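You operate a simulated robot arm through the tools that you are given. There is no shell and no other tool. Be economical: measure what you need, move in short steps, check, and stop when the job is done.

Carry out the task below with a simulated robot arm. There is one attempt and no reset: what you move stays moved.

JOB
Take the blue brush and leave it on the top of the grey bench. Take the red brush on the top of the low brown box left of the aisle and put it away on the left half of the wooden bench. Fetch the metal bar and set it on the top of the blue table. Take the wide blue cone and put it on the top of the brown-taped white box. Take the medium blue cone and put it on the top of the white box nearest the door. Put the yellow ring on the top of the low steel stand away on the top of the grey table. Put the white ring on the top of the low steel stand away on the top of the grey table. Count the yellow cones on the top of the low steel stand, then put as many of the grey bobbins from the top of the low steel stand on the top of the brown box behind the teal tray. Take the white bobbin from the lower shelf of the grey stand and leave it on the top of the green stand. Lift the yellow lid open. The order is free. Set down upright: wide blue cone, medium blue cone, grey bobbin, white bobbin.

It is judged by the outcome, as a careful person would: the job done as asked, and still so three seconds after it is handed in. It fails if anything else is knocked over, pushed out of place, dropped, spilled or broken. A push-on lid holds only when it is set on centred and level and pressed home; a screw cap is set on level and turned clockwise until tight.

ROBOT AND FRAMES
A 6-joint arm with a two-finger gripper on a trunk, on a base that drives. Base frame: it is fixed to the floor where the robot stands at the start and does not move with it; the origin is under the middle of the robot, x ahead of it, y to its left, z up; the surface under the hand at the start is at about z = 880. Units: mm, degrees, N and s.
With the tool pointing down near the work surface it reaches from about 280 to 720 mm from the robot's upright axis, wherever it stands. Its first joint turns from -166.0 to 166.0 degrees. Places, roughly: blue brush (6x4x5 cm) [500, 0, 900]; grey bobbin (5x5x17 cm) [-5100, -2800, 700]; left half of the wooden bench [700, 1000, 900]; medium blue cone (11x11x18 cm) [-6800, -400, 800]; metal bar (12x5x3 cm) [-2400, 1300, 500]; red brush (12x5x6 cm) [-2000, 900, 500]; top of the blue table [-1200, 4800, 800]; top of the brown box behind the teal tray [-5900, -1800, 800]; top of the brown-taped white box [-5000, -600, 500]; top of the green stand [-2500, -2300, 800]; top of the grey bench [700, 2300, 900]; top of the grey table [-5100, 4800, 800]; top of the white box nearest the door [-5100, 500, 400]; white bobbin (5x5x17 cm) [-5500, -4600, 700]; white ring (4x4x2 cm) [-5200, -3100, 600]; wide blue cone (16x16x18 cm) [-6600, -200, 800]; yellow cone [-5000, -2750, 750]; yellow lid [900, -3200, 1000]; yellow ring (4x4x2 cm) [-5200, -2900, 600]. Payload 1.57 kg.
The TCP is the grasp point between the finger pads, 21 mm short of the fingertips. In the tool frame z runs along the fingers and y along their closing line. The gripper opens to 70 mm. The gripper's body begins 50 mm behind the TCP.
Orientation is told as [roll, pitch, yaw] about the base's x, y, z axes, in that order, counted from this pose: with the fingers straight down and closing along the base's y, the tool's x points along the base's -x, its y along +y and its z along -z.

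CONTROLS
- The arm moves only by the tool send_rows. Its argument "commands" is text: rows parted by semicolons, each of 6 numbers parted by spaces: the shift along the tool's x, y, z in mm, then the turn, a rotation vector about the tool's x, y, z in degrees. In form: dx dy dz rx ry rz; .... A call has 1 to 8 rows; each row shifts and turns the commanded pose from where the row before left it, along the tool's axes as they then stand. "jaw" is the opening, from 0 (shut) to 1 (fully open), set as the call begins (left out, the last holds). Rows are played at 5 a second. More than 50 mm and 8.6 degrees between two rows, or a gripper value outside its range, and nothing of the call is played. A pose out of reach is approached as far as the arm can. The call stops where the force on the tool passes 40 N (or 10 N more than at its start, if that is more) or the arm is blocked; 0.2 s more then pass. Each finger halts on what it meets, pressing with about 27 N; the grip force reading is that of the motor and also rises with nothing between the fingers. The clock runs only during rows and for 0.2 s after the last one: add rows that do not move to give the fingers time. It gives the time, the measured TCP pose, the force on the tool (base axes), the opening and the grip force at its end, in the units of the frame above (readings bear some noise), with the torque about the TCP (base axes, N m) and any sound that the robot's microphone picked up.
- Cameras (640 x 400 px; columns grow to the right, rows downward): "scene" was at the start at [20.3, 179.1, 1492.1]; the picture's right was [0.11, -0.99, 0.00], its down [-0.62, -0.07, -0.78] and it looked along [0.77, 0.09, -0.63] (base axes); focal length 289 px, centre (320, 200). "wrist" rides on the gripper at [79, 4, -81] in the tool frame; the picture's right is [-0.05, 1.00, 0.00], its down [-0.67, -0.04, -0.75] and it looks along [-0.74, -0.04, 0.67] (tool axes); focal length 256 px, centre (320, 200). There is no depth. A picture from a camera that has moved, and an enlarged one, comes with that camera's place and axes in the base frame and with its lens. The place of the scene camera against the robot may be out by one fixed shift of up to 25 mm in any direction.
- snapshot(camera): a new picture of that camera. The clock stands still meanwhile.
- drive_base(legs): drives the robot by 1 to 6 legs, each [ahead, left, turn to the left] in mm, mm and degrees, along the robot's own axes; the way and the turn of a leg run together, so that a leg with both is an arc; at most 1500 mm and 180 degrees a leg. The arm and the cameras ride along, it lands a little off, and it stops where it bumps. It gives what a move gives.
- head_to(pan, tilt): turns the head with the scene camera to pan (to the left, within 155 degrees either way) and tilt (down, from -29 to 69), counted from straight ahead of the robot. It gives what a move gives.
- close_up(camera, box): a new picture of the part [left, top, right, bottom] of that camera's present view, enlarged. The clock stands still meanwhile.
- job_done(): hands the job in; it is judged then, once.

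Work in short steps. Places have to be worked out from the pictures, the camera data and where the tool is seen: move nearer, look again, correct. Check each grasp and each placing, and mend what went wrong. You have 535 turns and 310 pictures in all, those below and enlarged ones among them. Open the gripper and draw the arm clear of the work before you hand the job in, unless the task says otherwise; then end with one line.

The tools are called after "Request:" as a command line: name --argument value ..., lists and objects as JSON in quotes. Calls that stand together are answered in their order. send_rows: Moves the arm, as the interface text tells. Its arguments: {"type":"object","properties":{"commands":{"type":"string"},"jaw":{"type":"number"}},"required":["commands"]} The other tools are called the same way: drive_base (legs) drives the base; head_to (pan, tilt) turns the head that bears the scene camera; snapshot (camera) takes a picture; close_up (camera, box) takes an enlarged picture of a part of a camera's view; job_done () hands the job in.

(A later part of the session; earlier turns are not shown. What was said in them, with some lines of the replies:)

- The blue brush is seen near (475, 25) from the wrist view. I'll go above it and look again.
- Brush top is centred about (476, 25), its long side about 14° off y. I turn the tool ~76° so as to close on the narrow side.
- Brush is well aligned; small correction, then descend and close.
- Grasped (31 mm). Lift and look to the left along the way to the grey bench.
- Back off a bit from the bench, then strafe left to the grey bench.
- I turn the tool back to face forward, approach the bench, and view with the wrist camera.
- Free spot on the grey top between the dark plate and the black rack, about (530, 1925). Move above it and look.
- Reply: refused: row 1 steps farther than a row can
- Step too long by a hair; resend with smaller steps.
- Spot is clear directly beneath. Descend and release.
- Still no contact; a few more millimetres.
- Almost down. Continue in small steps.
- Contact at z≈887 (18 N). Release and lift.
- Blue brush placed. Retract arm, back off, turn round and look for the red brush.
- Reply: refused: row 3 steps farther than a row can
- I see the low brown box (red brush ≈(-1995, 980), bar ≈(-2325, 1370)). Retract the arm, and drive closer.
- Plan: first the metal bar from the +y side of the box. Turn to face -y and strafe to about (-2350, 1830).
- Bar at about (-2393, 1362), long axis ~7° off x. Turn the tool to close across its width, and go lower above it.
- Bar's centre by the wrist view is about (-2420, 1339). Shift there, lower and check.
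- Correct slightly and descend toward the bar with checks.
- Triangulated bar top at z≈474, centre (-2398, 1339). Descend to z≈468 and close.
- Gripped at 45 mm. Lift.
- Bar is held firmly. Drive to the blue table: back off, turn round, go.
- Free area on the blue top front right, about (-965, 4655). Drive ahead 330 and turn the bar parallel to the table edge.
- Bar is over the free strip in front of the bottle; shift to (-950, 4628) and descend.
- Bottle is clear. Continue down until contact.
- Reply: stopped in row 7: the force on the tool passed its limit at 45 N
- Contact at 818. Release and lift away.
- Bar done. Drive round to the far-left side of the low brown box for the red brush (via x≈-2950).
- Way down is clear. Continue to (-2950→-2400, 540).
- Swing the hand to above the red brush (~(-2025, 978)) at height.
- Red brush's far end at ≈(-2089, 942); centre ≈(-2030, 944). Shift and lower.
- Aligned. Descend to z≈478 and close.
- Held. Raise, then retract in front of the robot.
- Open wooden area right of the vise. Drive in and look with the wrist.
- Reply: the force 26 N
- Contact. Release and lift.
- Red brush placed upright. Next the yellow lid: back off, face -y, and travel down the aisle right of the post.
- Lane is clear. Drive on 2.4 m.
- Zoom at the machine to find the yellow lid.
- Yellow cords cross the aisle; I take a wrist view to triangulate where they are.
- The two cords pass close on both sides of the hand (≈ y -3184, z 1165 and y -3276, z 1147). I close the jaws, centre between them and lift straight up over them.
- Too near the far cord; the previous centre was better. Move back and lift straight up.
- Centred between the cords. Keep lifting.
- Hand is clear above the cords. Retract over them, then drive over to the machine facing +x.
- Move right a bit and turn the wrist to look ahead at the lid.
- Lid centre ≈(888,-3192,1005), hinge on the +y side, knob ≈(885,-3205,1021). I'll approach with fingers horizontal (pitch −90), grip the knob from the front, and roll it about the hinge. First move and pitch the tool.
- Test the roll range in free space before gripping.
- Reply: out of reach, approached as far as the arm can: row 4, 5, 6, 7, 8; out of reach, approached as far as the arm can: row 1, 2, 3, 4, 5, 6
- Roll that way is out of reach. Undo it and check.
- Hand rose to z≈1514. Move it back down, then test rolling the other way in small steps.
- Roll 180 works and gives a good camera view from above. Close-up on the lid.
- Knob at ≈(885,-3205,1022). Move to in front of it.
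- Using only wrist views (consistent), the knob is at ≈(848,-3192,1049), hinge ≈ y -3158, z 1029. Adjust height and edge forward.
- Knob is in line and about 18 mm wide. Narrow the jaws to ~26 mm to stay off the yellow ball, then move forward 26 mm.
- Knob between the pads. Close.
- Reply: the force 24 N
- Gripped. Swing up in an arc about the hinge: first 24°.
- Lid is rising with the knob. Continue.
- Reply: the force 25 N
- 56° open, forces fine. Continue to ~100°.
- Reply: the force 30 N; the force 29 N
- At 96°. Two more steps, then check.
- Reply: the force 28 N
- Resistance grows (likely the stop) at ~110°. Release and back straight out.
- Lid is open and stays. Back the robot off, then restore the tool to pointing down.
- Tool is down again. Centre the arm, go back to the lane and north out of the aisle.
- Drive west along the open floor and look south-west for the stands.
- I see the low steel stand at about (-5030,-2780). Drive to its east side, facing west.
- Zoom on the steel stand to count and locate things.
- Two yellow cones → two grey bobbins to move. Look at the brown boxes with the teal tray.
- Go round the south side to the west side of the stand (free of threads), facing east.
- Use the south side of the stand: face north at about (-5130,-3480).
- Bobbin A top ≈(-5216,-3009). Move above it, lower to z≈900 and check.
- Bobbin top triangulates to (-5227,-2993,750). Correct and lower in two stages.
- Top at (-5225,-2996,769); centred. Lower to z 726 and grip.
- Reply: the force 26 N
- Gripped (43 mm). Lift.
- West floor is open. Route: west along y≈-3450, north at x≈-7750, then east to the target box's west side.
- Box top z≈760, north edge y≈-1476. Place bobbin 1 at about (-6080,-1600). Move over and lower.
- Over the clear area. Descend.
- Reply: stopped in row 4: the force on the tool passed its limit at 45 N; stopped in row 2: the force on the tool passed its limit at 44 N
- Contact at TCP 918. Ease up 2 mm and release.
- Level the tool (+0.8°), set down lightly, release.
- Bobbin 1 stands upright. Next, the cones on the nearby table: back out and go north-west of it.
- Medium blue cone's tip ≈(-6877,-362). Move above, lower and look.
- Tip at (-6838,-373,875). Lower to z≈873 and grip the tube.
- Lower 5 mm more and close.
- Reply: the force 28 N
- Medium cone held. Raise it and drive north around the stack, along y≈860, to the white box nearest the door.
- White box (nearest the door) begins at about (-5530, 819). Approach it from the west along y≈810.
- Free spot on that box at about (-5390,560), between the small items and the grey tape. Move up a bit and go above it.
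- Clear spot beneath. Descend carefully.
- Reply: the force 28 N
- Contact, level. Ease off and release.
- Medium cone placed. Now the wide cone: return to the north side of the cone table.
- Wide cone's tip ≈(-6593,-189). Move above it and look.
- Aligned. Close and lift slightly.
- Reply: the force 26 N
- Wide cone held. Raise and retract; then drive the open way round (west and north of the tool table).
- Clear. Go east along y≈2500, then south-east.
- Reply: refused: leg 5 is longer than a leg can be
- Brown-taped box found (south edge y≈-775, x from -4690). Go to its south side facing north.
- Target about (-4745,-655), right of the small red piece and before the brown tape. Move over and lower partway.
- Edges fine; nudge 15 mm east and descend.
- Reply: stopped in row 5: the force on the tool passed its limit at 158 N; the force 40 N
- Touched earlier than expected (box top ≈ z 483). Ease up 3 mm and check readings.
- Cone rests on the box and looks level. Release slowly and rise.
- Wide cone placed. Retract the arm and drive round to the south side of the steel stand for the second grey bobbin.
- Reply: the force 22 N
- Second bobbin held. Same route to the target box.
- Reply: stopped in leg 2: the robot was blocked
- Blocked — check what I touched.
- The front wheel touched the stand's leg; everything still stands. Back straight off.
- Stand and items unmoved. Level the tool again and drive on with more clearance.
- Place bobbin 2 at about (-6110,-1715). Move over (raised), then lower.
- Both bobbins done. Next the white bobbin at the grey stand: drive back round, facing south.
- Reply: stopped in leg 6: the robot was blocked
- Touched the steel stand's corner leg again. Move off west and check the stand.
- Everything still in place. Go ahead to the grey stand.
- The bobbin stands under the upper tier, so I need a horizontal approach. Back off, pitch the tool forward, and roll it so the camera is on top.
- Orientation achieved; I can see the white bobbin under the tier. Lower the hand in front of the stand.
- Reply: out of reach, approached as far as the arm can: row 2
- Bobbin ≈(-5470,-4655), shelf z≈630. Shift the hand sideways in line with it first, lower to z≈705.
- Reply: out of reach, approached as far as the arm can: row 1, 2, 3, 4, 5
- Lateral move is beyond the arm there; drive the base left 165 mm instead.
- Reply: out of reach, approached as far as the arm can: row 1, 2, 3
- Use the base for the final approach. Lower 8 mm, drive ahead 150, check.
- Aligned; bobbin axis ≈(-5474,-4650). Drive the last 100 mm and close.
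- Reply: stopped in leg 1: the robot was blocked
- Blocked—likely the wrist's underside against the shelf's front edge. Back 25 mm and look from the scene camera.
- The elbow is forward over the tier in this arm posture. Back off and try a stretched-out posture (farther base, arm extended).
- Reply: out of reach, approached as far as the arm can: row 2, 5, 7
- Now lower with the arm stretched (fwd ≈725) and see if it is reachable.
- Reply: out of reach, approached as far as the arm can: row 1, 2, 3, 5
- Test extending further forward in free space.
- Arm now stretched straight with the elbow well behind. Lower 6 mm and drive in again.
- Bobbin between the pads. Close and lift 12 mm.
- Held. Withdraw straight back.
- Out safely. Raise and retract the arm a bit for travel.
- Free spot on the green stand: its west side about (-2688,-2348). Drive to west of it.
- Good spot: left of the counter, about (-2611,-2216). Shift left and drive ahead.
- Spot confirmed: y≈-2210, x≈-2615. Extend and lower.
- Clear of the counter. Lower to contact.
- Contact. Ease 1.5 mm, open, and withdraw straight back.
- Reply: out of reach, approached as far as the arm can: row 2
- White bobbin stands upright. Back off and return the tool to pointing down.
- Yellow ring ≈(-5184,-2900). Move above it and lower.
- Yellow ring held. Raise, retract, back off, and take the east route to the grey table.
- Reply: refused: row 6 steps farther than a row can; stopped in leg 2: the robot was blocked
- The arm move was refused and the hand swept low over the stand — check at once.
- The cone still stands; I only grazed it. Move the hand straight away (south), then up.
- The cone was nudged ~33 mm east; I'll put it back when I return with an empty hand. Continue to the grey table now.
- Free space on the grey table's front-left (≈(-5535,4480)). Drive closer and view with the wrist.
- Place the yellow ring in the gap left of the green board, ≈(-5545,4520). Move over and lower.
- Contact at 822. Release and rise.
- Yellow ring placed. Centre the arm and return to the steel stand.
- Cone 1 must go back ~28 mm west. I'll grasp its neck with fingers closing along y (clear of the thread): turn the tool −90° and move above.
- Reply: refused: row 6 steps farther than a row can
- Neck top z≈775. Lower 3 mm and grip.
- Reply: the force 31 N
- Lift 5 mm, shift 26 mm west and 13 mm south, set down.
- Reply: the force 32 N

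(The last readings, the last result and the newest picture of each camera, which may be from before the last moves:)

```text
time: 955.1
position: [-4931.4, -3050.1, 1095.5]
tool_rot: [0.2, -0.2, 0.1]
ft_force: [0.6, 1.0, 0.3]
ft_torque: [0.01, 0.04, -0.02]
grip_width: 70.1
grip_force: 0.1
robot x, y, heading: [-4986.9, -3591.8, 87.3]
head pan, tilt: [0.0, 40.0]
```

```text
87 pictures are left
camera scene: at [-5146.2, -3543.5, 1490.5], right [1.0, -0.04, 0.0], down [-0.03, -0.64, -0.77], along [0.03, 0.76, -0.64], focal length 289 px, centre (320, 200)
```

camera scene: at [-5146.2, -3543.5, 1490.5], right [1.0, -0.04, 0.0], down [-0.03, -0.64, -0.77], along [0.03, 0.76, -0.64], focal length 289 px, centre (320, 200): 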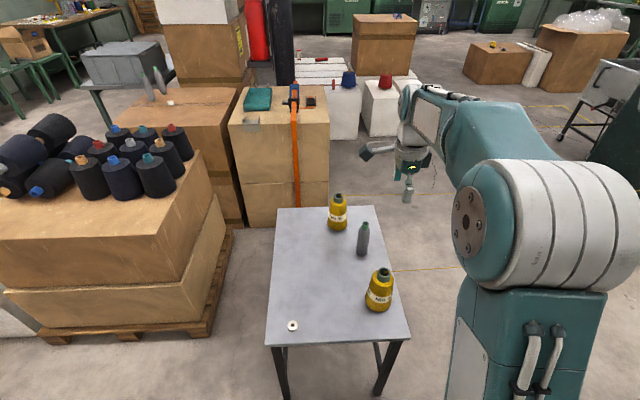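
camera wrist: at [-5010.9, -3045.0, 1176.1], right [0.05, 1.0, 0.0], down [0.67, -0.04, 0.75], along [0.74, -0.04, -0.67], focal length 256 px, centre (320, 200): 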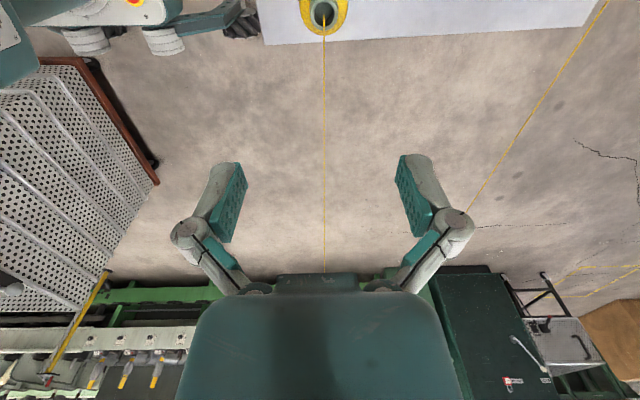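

Cone restored. Now the white ring at ≈(-5202,-3115): move above it.

Request:
send_rows --commands "45 -11 0 0 0 0;45 -11 0 0 0 0;45 -11 0 0 0 0;45 -11 0 0 0 0;45 -11 0 0 0 0;45 -10 0 0 0 0;0 0 49 0 0 0;0 0 49 0 0 0"

Request:
send_rows --commands "0 0 49 0 0 0;0 0 49 0 0 0;0 0 49 0 0 0;0 0 49 0 0 0;0 0 0 0 0 0"

Request:
snapshot --camera "wrist"

```text
time: 956.9
position: [-5198.4, -3114.7, 993.9]
tool_rot: [0.3, 0.0, 0.2]
ft_force: [0.1, 0.3, 0.5]
ft_torque: [0.01, 0.0, 0.01]
grip_width: 69.7
grip_force: 0.1
robot x, y, heading: [-4985.4, -3590.7, 87.2]
head pan, tilt: [0.0, 40.0]
```

```text
time: 958.1
position: [-5198.7, -3108.2, 799.0]
tool_rot: [0.2, 0.0, 0.1]
ft_force: [0.2, 0.0, 0.5]
ft_torque: [0.0, 0.0, 0.01]
grip_width: 70.0
grip_force: 0.0
robot x, y, heading: [-4984.3, -3589.6, 87.3]
head pan, tilt: [0.0, 40.0]
```

```text
86 pictures are left
camera wrist: at [-5277.2, -3103.7, 880.1], right [0.05, 1.0, 0.0], down [0.67, -0.04, 0.75], along [0.74, -0.03, -0.67], focal length 256 px, centre (320, 200)
```

wrist: 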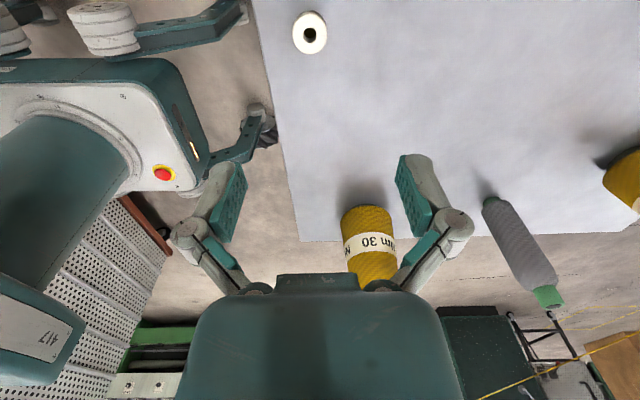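

Request:
send_rows --commands "10 -5 40 0 0 0;0 0 45 0 0 0;0 0 35 0 0 0;0 0 0 0 0 0"

Request:
snapshot --camera "wrist"

```text
time: 959.1
position: [-5207.8, -3112.9, 675.5]
tool_rot: [0.1, 0.0, 0.1]
ft_force: [-0.8, -0.7, -0.1]
ft_torque: [0.0, 0.03, -0.02]
grip_width: 70.0
grip_force: 0.0
robot x, y, heading: [-4987.4, -3590.6, 87.4]
head pan, tilt: [0.0, 40.0]
```

```text
85 pictures are left
camera wrist: at [-5286.1, -3108.5, 757.2], right [0.05, 1.0, 0.0], down [0.67, -0.04, 0.75], along [0.74, -0.04, -0.67], focal length 256 px, centre (320, 200)
```

wrist: 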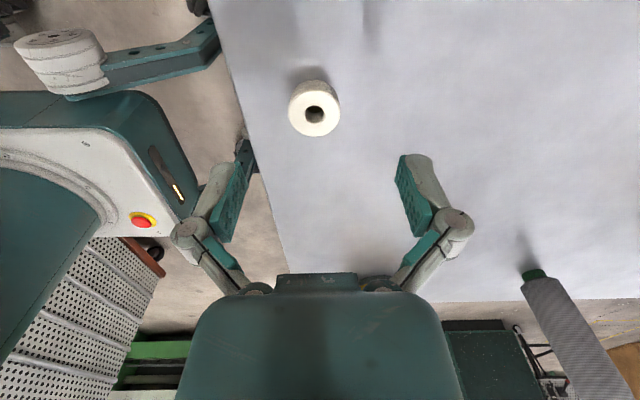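

Request:
send_rows --commands "3 -3 25 0 0 0;0 0 18 0 0 0;0 0 8 0 0 0;0 0 0 0 0 0"

Request:
snapshot --camera "wrist"

```text
time: 960.1
position: [-5214.9, -3115.7, 625.5]
tool_rot: [0.1, -0.1, 0.1]
ft_force: [-1.0, 0.5, 0.4]
ft_torque: [-0.01, 0.0, -0.01]
grip_width: 70.2
grip_force: 0.1
robot x, y, heading: [-4990.7, -3593.7, 87.5]
head pan, tilt: [0.0, 40.0]
```

```text
84 pictures are left
camera wrist: at [-5292.6, -3111.2, 707.5], right [0.05, 1.0, 0.0], down [0.67, -0.04, 0.75], along [0.74, -0.04, -0.67], focal length 256 px, centre (320, 200)
```

wrist: 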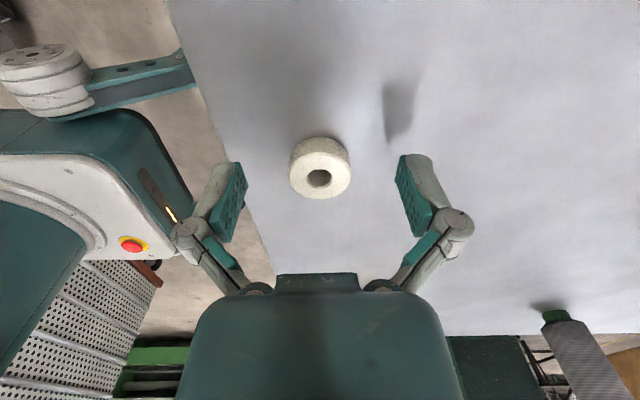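

Centred. Close and lift.

Request:
send_rows --commands "0 0 0 0 0 0;0 0 0 0 0 0;0 0 0 0 0 0;0 0 0 0 0 0" --jaw 0

Request:
send_rows --commands "0 0 -20 0 0 0;0 0 -45 0 0 0;0 0 -49 0 0 0;0 0 -49 0 0 0;0 0 -49 0 0 0;0 0 -49 0 0 0;0 0 -49 0 0 0;0 0 -49 0 0 0"

Request:
send_rows --commands "0 0 -49 0 0 0;0 0 -49 0 0 0;0 0 -49 0 0 0;0 0 0 0 0 0"

Request:
snapshot --camera "wrist"

```text
time: 961.1
position: [-5213.5, -3115.3, 627.2]
tool_rot: [0.3, -0.1, 0.2]
ft_force: [-0.5, 0.7, 6.9]
ft_torque: [-0.01, -0.08, 0.03]
grip_width: 29.6
grip_force: 26.8
robot x, y, heading: [-4984.7, -3591.9, 87.4]
head pan, tilt: [0.0, 40.0]
```

```text
time: 962.9
position: [-5211.0, -3120.8, 986.8]
tool_rot: [0.2, -0.1, 0.1]
ft_force: [0.9, -0.3, 0.4]
ft_torque: [-0.02, 0.04, -0.02]
grip_width: 29.7
grip_force: 26.8
robot x, y, heading: [-4986.0, -3593.8, 87.3]
head pan, tilt: [0.0, 40.0]
```

```text
time: 963.9
position: [-5212.8, -3116.5, 1133.1]
tool_rot: [0.1, -0.1, 0.1]
ft_force: [0.9, 0.6, 0.6]
ft_torque: [-0.01, -0.01, 0.0]
grip_width: 29.6
grip_force: 26.5
robot x, y, heading: [-4988.0, -3595.3, 87.3]
head pan, tilt: [0.0, 40.0]
```

```text
83 pictures are left
camera wrist: at [-5291.8, -3112.4, 1215.6], right [0.05, 1.0, 0.0], down [0.67, -0.04, 0.75], along [0.74, -0.04, -0.67], focal length 256 px, centre (320, 200)
```

wrist: 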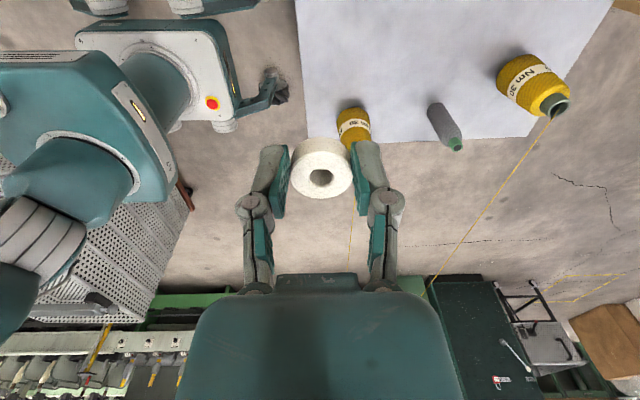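

White ring held at travel height. Recentre and turn the tool back, then drive the east route again.

Request:
send_rows --commands "-45 0 0 0 0 -8.5;-45 0 0 0 0 -8.5;0 0 0 0 0 -8.5;0 0 0 0 0 -8.5;0 0 0 0 0 -8.5;0 0 0 0 0 -8.5;0 0 0 0 0 -8.5;0 0 0 0 0 -8.5"

Request:
send_rows --commands "0 0 0 0 0 -8.5;0 0 0 0 0 -8.5;0 0 0 0 0 -5;0 0 0 0 0 0"

Request:
drive_base --legs '[[-50, 0, 0], [0, -970, 2.8], [1200, 0, 0], [1180, 0, 0], [0, -780, 0]]'

```text
time: 965.7
position: [-5124.3, -3113.4, 1131.5]
tool_rot: [0.0, -0.2, 68.4]
ft_force: [0.2, 0.1, -0.1]
ft_torque: [-0.01, -0.01, 0.0]
grip_width: 29.7
grip_force: 26.6
robot x, y, heading: [-4983.1, -3594.0, 87.3]
head pan, tilt: [0.0, 40.0]
```

```text
time: 966.7
position: [-5124.2, -3112.1, 1131.2]
tool_rot: [-0.1, -0.2, 90.2]
ft_force: [0.0, 0.3, 0.4]
ft_torque: [0.0, 0.0, -0.01]
grip_width: 29.9
grip_force: 27.5
robot x, y, heading: [-4986.1, -3592.0, 87.3]
head pan, tilt: [0.0, 40.0]
```

```text
time: 987.3
position: [-3381.9, -834.0, 1130.6]
tool_rot: [-0.2, -0.2, 89.3]
ft_force: [0.0, 0.0, 0.6]
ft_torque: [0.02, 0.02, 0.03]
grip_width: 29.4
grip_force: 27.1
robot x, y, heading: [-3247.4, -1314.5, 86.5]
head pan, tilt: [0.0, 40.0]
```

Request:
drive_base --legs '[[0, 0, 3.5], [1300, 0, 0], [1300, 0, 0], [560, 0, 0]]'

Request:
drive_base --legs '[[1000, 980, 0], [850, 970, 0]]'

```text
time: 1003.2
position: [-3336.7, 2324.4, 1131.9]
tool_rot: [0.0, -0.1, 92.0]
ft_force: [0.2, 1.0, -0.9]
ft_torque: [-0.01, 0.0, 0.01]
grip_width: 29.5
grip_force: 27.3
robot x, y, heading: [-3184.3, 1851.0, 89.3]
head pan, tilt: [0.0, 40.0]
```

```text
time: 1016.3
position: [-5263.4, 4194.8, 1131.7]
tool_rot: [-0.1, -0.2, 91.3]
ft_force: [0.1, 0.5, -0.2]
ft_torque: [0.02, -0.02, -0.03]
grip_width: 29.5
grip_force: 27.1
robot x, y, heading: [-5122.3, 3723.3, 88.5]
head pan, tilt: [0.0, 40.0]
```

Request:
drive_base --legs '[[235, 175, 1.2]]'

Request:
snapshot --camera "wrist"

```text
time: 1018.3
position: [-5445.0, 4427.8, 1131.2]
tool_rot: [0.2, -0.3, 92.1]
ft_force: [-1.0, -0.4, -0.5]
ft_torque: [0.0, -0.01, -0.01]
grip_width: 29.3
grip_force: 27.4
robot x, y, heading: [-5294.8, 3955.5, 89.6]
head pan, tilt: [0.0, 40.0]
```

```text
82 pictures are left
camera wrist: at [-5444.9, 4349.6, 1213.2], right [-1.0, 0.02, 0.0], down [0.01, 0.66, 0.75], along [0.01, 0.75, -0.66], focal length 256 px, centre (320, 200)
```

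wrist: 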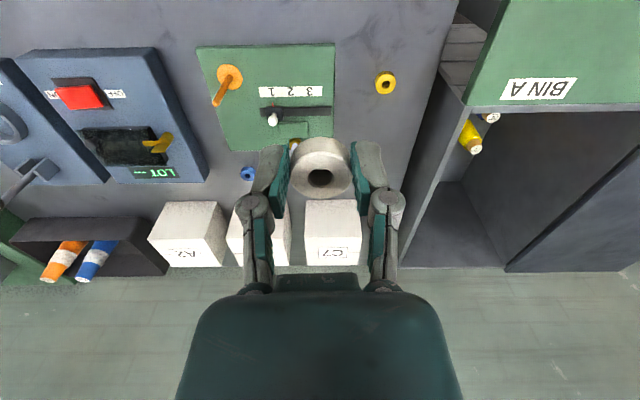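

Place the white ring at ≈(-5530,4453), in front of the yellow one.

Request:
send_rows --commands "-15 42 0 0 0 0;-15 42 0 0 0 0;0 0 49 0 0 0;0 0 49 0 0 0;0 0 49 0 0 0;0 0 49 0 0 0;0 0 40 0 0 0;0 0 0 0 0 0"

Request:
snapshot --camera "wrist"

Request:
snapshot --camera "scene"

```text
time: 1020.1
position: [-5532.0, 4459.0, 894.7]
tool_rot: [0.1, -0.1, 92.2]
ft_force: [0.3, 0.6, -0.4]
ft_torque: [0.02, -0.01, 0.01]
grip_width: 29.5
grip_force: 26.6
robot x, y, heading: [-5291.0, 3955.2, 89.1]
head pan, tilt: [0.0, 40.0]
```

```text
81 pictures are left
camera wrist: at [-5533.5, 4379.6, 977.0], right [-1.0, 0.02, 0.0], down [0.01, 0.66, 0.75], along [0.01, 0.75, -0.66], focal length 256 px, centre (320, 200)
```

wrist: 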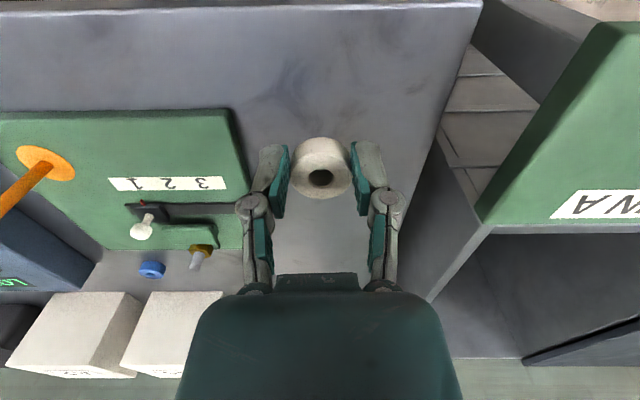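

```text
80 pictures are left
camera scene: at [-5455.8, 3997.7, 1490.3], right [1.0, -0.01, 0.0], down [-0.01, -0.64, -0.77], along [0.01, 0.77, -0.64], focal length 289 px, centre (320, 200)
```

scene: 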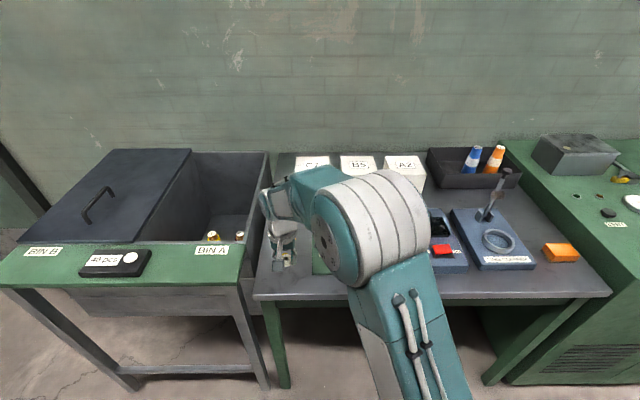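

Request:
send_rows --commands "0 0 35 0 0 0;0 0 20 0 0 0;0 0 7 0 0 0;0 0 4 0 0 0;0 0 3 0 0 0;0 0 3 0 0 0;0 0 2 0 0 0;0 0 0 0 0 0"

```text
time: 1021.9
position: [-5533.3, 4458.4, 822.5]
tool_rot: [0.0, -0.3, 92.0]
ft_force: [-0.2, -2.3, 19.2]
ft_torque: [0.08, 0.0, 0.03]
grip_width: 29.6
grip_force: 27.3
robot x, y, heading: [-5295.0, 3955.6, 89.1]
head pan, tilt: [0.0, 40.0]
```

Contact. Release and rise.

Request:
send_rows --commands "0 0 -1 0 0 0;0 0 0 0 0 0;0 0 0 0 0 0" --jaw 0.7

Request:
send_rows --commands "0 0 -20 0 0 0;0 0 -45 0 0 0;0 0 -49 0 0 0;0 0 -49 0 0 0;0 0 -49 0 0 0;0 0 -49 0 0 0;30 -30 -20 0 0 0;0 0 0 0 0 0"

Request:
snapshot --camera "wrist"

```text
time: 1022.7
position: [-5531.8, 4457.6, 823.6]
tool_rot: [0.0, -0.1, 92.2]
ft_force: [-0.2, -0.6, 0.6]
ft_torque: [0.03, 0.0, -0.02]
grip_width: 49.1
grip_force: 0.0
robot x, y, heading: [-5292.1, 3958.9, 89.4]
head pan, tilt: [0.0, 40.0]
```

```text
time: 1024.5
position: [-5502.0, 4424.7, 1104.1]
tool_rot: [-0.1, -0.2, 92.0]
ft_force: [-0.4, 0.3, 1.2]
ft_torque: [0.0, 0.01, 0.01]
grip_width: 49.2
grip_force: 0.0
robot x, y, heading: [-5292.1, 3954.8, 89.6]
head pan, tilt: [0.0, 40.0]
```

```text
79 pictures are left
camera wrist: at [-5503.0, 4346.5, 1185.2], right [-1.0, 0.02, 0.0], down [0.01, 0.66, 0.75], along [0.01, 0.75, -0.66], focal length 256 px, centre (320, 200)
```

wrist: 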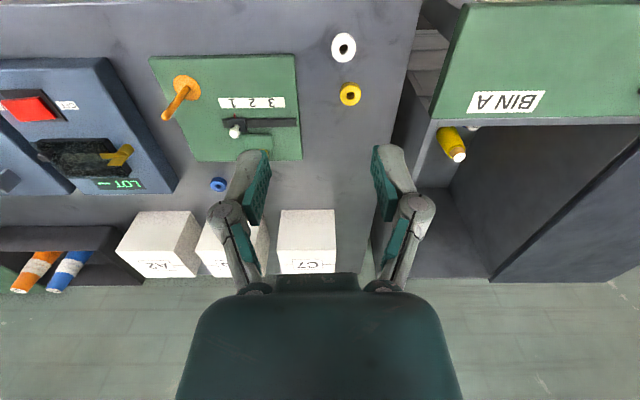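

Both rings are on the grey table; everything is done. Open the gripper and draw clear.

Request:
send_rows --commands "30 0 -20 0 0 0;30 -20 0 0 0 0;0 0 0 0 0 0" --jaw 1

Request:
drive_base --legs '[[-500, 0, 0]]'

Request:
snapshot --camera "scene"

```text
time: 1025.3
position: [-5480.6, 4366.5, 1124.9]
tool_rot: [-0.1, -0.2, 92.1]
ft_force: [0.5, -0.9, 0.5]
ft_torque: [-0.01, -0.03, 0.0]
grip_width: 69.9
grip_force: 0.1
robot x, y, heading: [-5293.2, 3955.1, 89.2]
head pan, tilt: [0.0, 40.0]
```

```text
time: 1028.2
position: [-5485.3, 3874.0, 1125.0]
tool_rot: [-0.1, -0.2, 92.2]
ft_force: [0.2, -0.1, -0.1]
ft_torque: [0.0, -0.01, 0.02]
grip_width: 70.2
grip_force: 0.0
robot x, y, heading: [-5296.0, 3465.3, 89.5]
head pan, tilt: [0.0, 40.0]
```

```text
78 pictures are left
camera scene: at [-5459.4, 3503.6, 1490.4], right [1.0, -0.01, 0.0], down [0.0, -0.64, -0.77], along [0.01, 0.77, -0.64], focal length 289 px, centre (320, 200)
```

scene: 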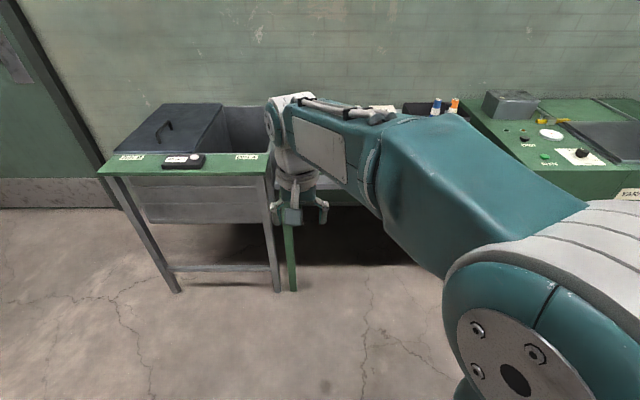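

All items are placed, the lid is open, and the arm is clear; hand in.

Request:
job_done

```text
The job is handed in.
```

Every item on the list was placed as asked and the job is handed in. With two yellow cones counted, two grey bobbins were moved. I grazed one of the yellow cones, pushing it about 30 mm, and set it back near its old place. The base also touched a leg of the low steel stand twice, with no visible shift. The hand and base also passed through the strung yellow yarns, which looked unchanged where I saw them again.
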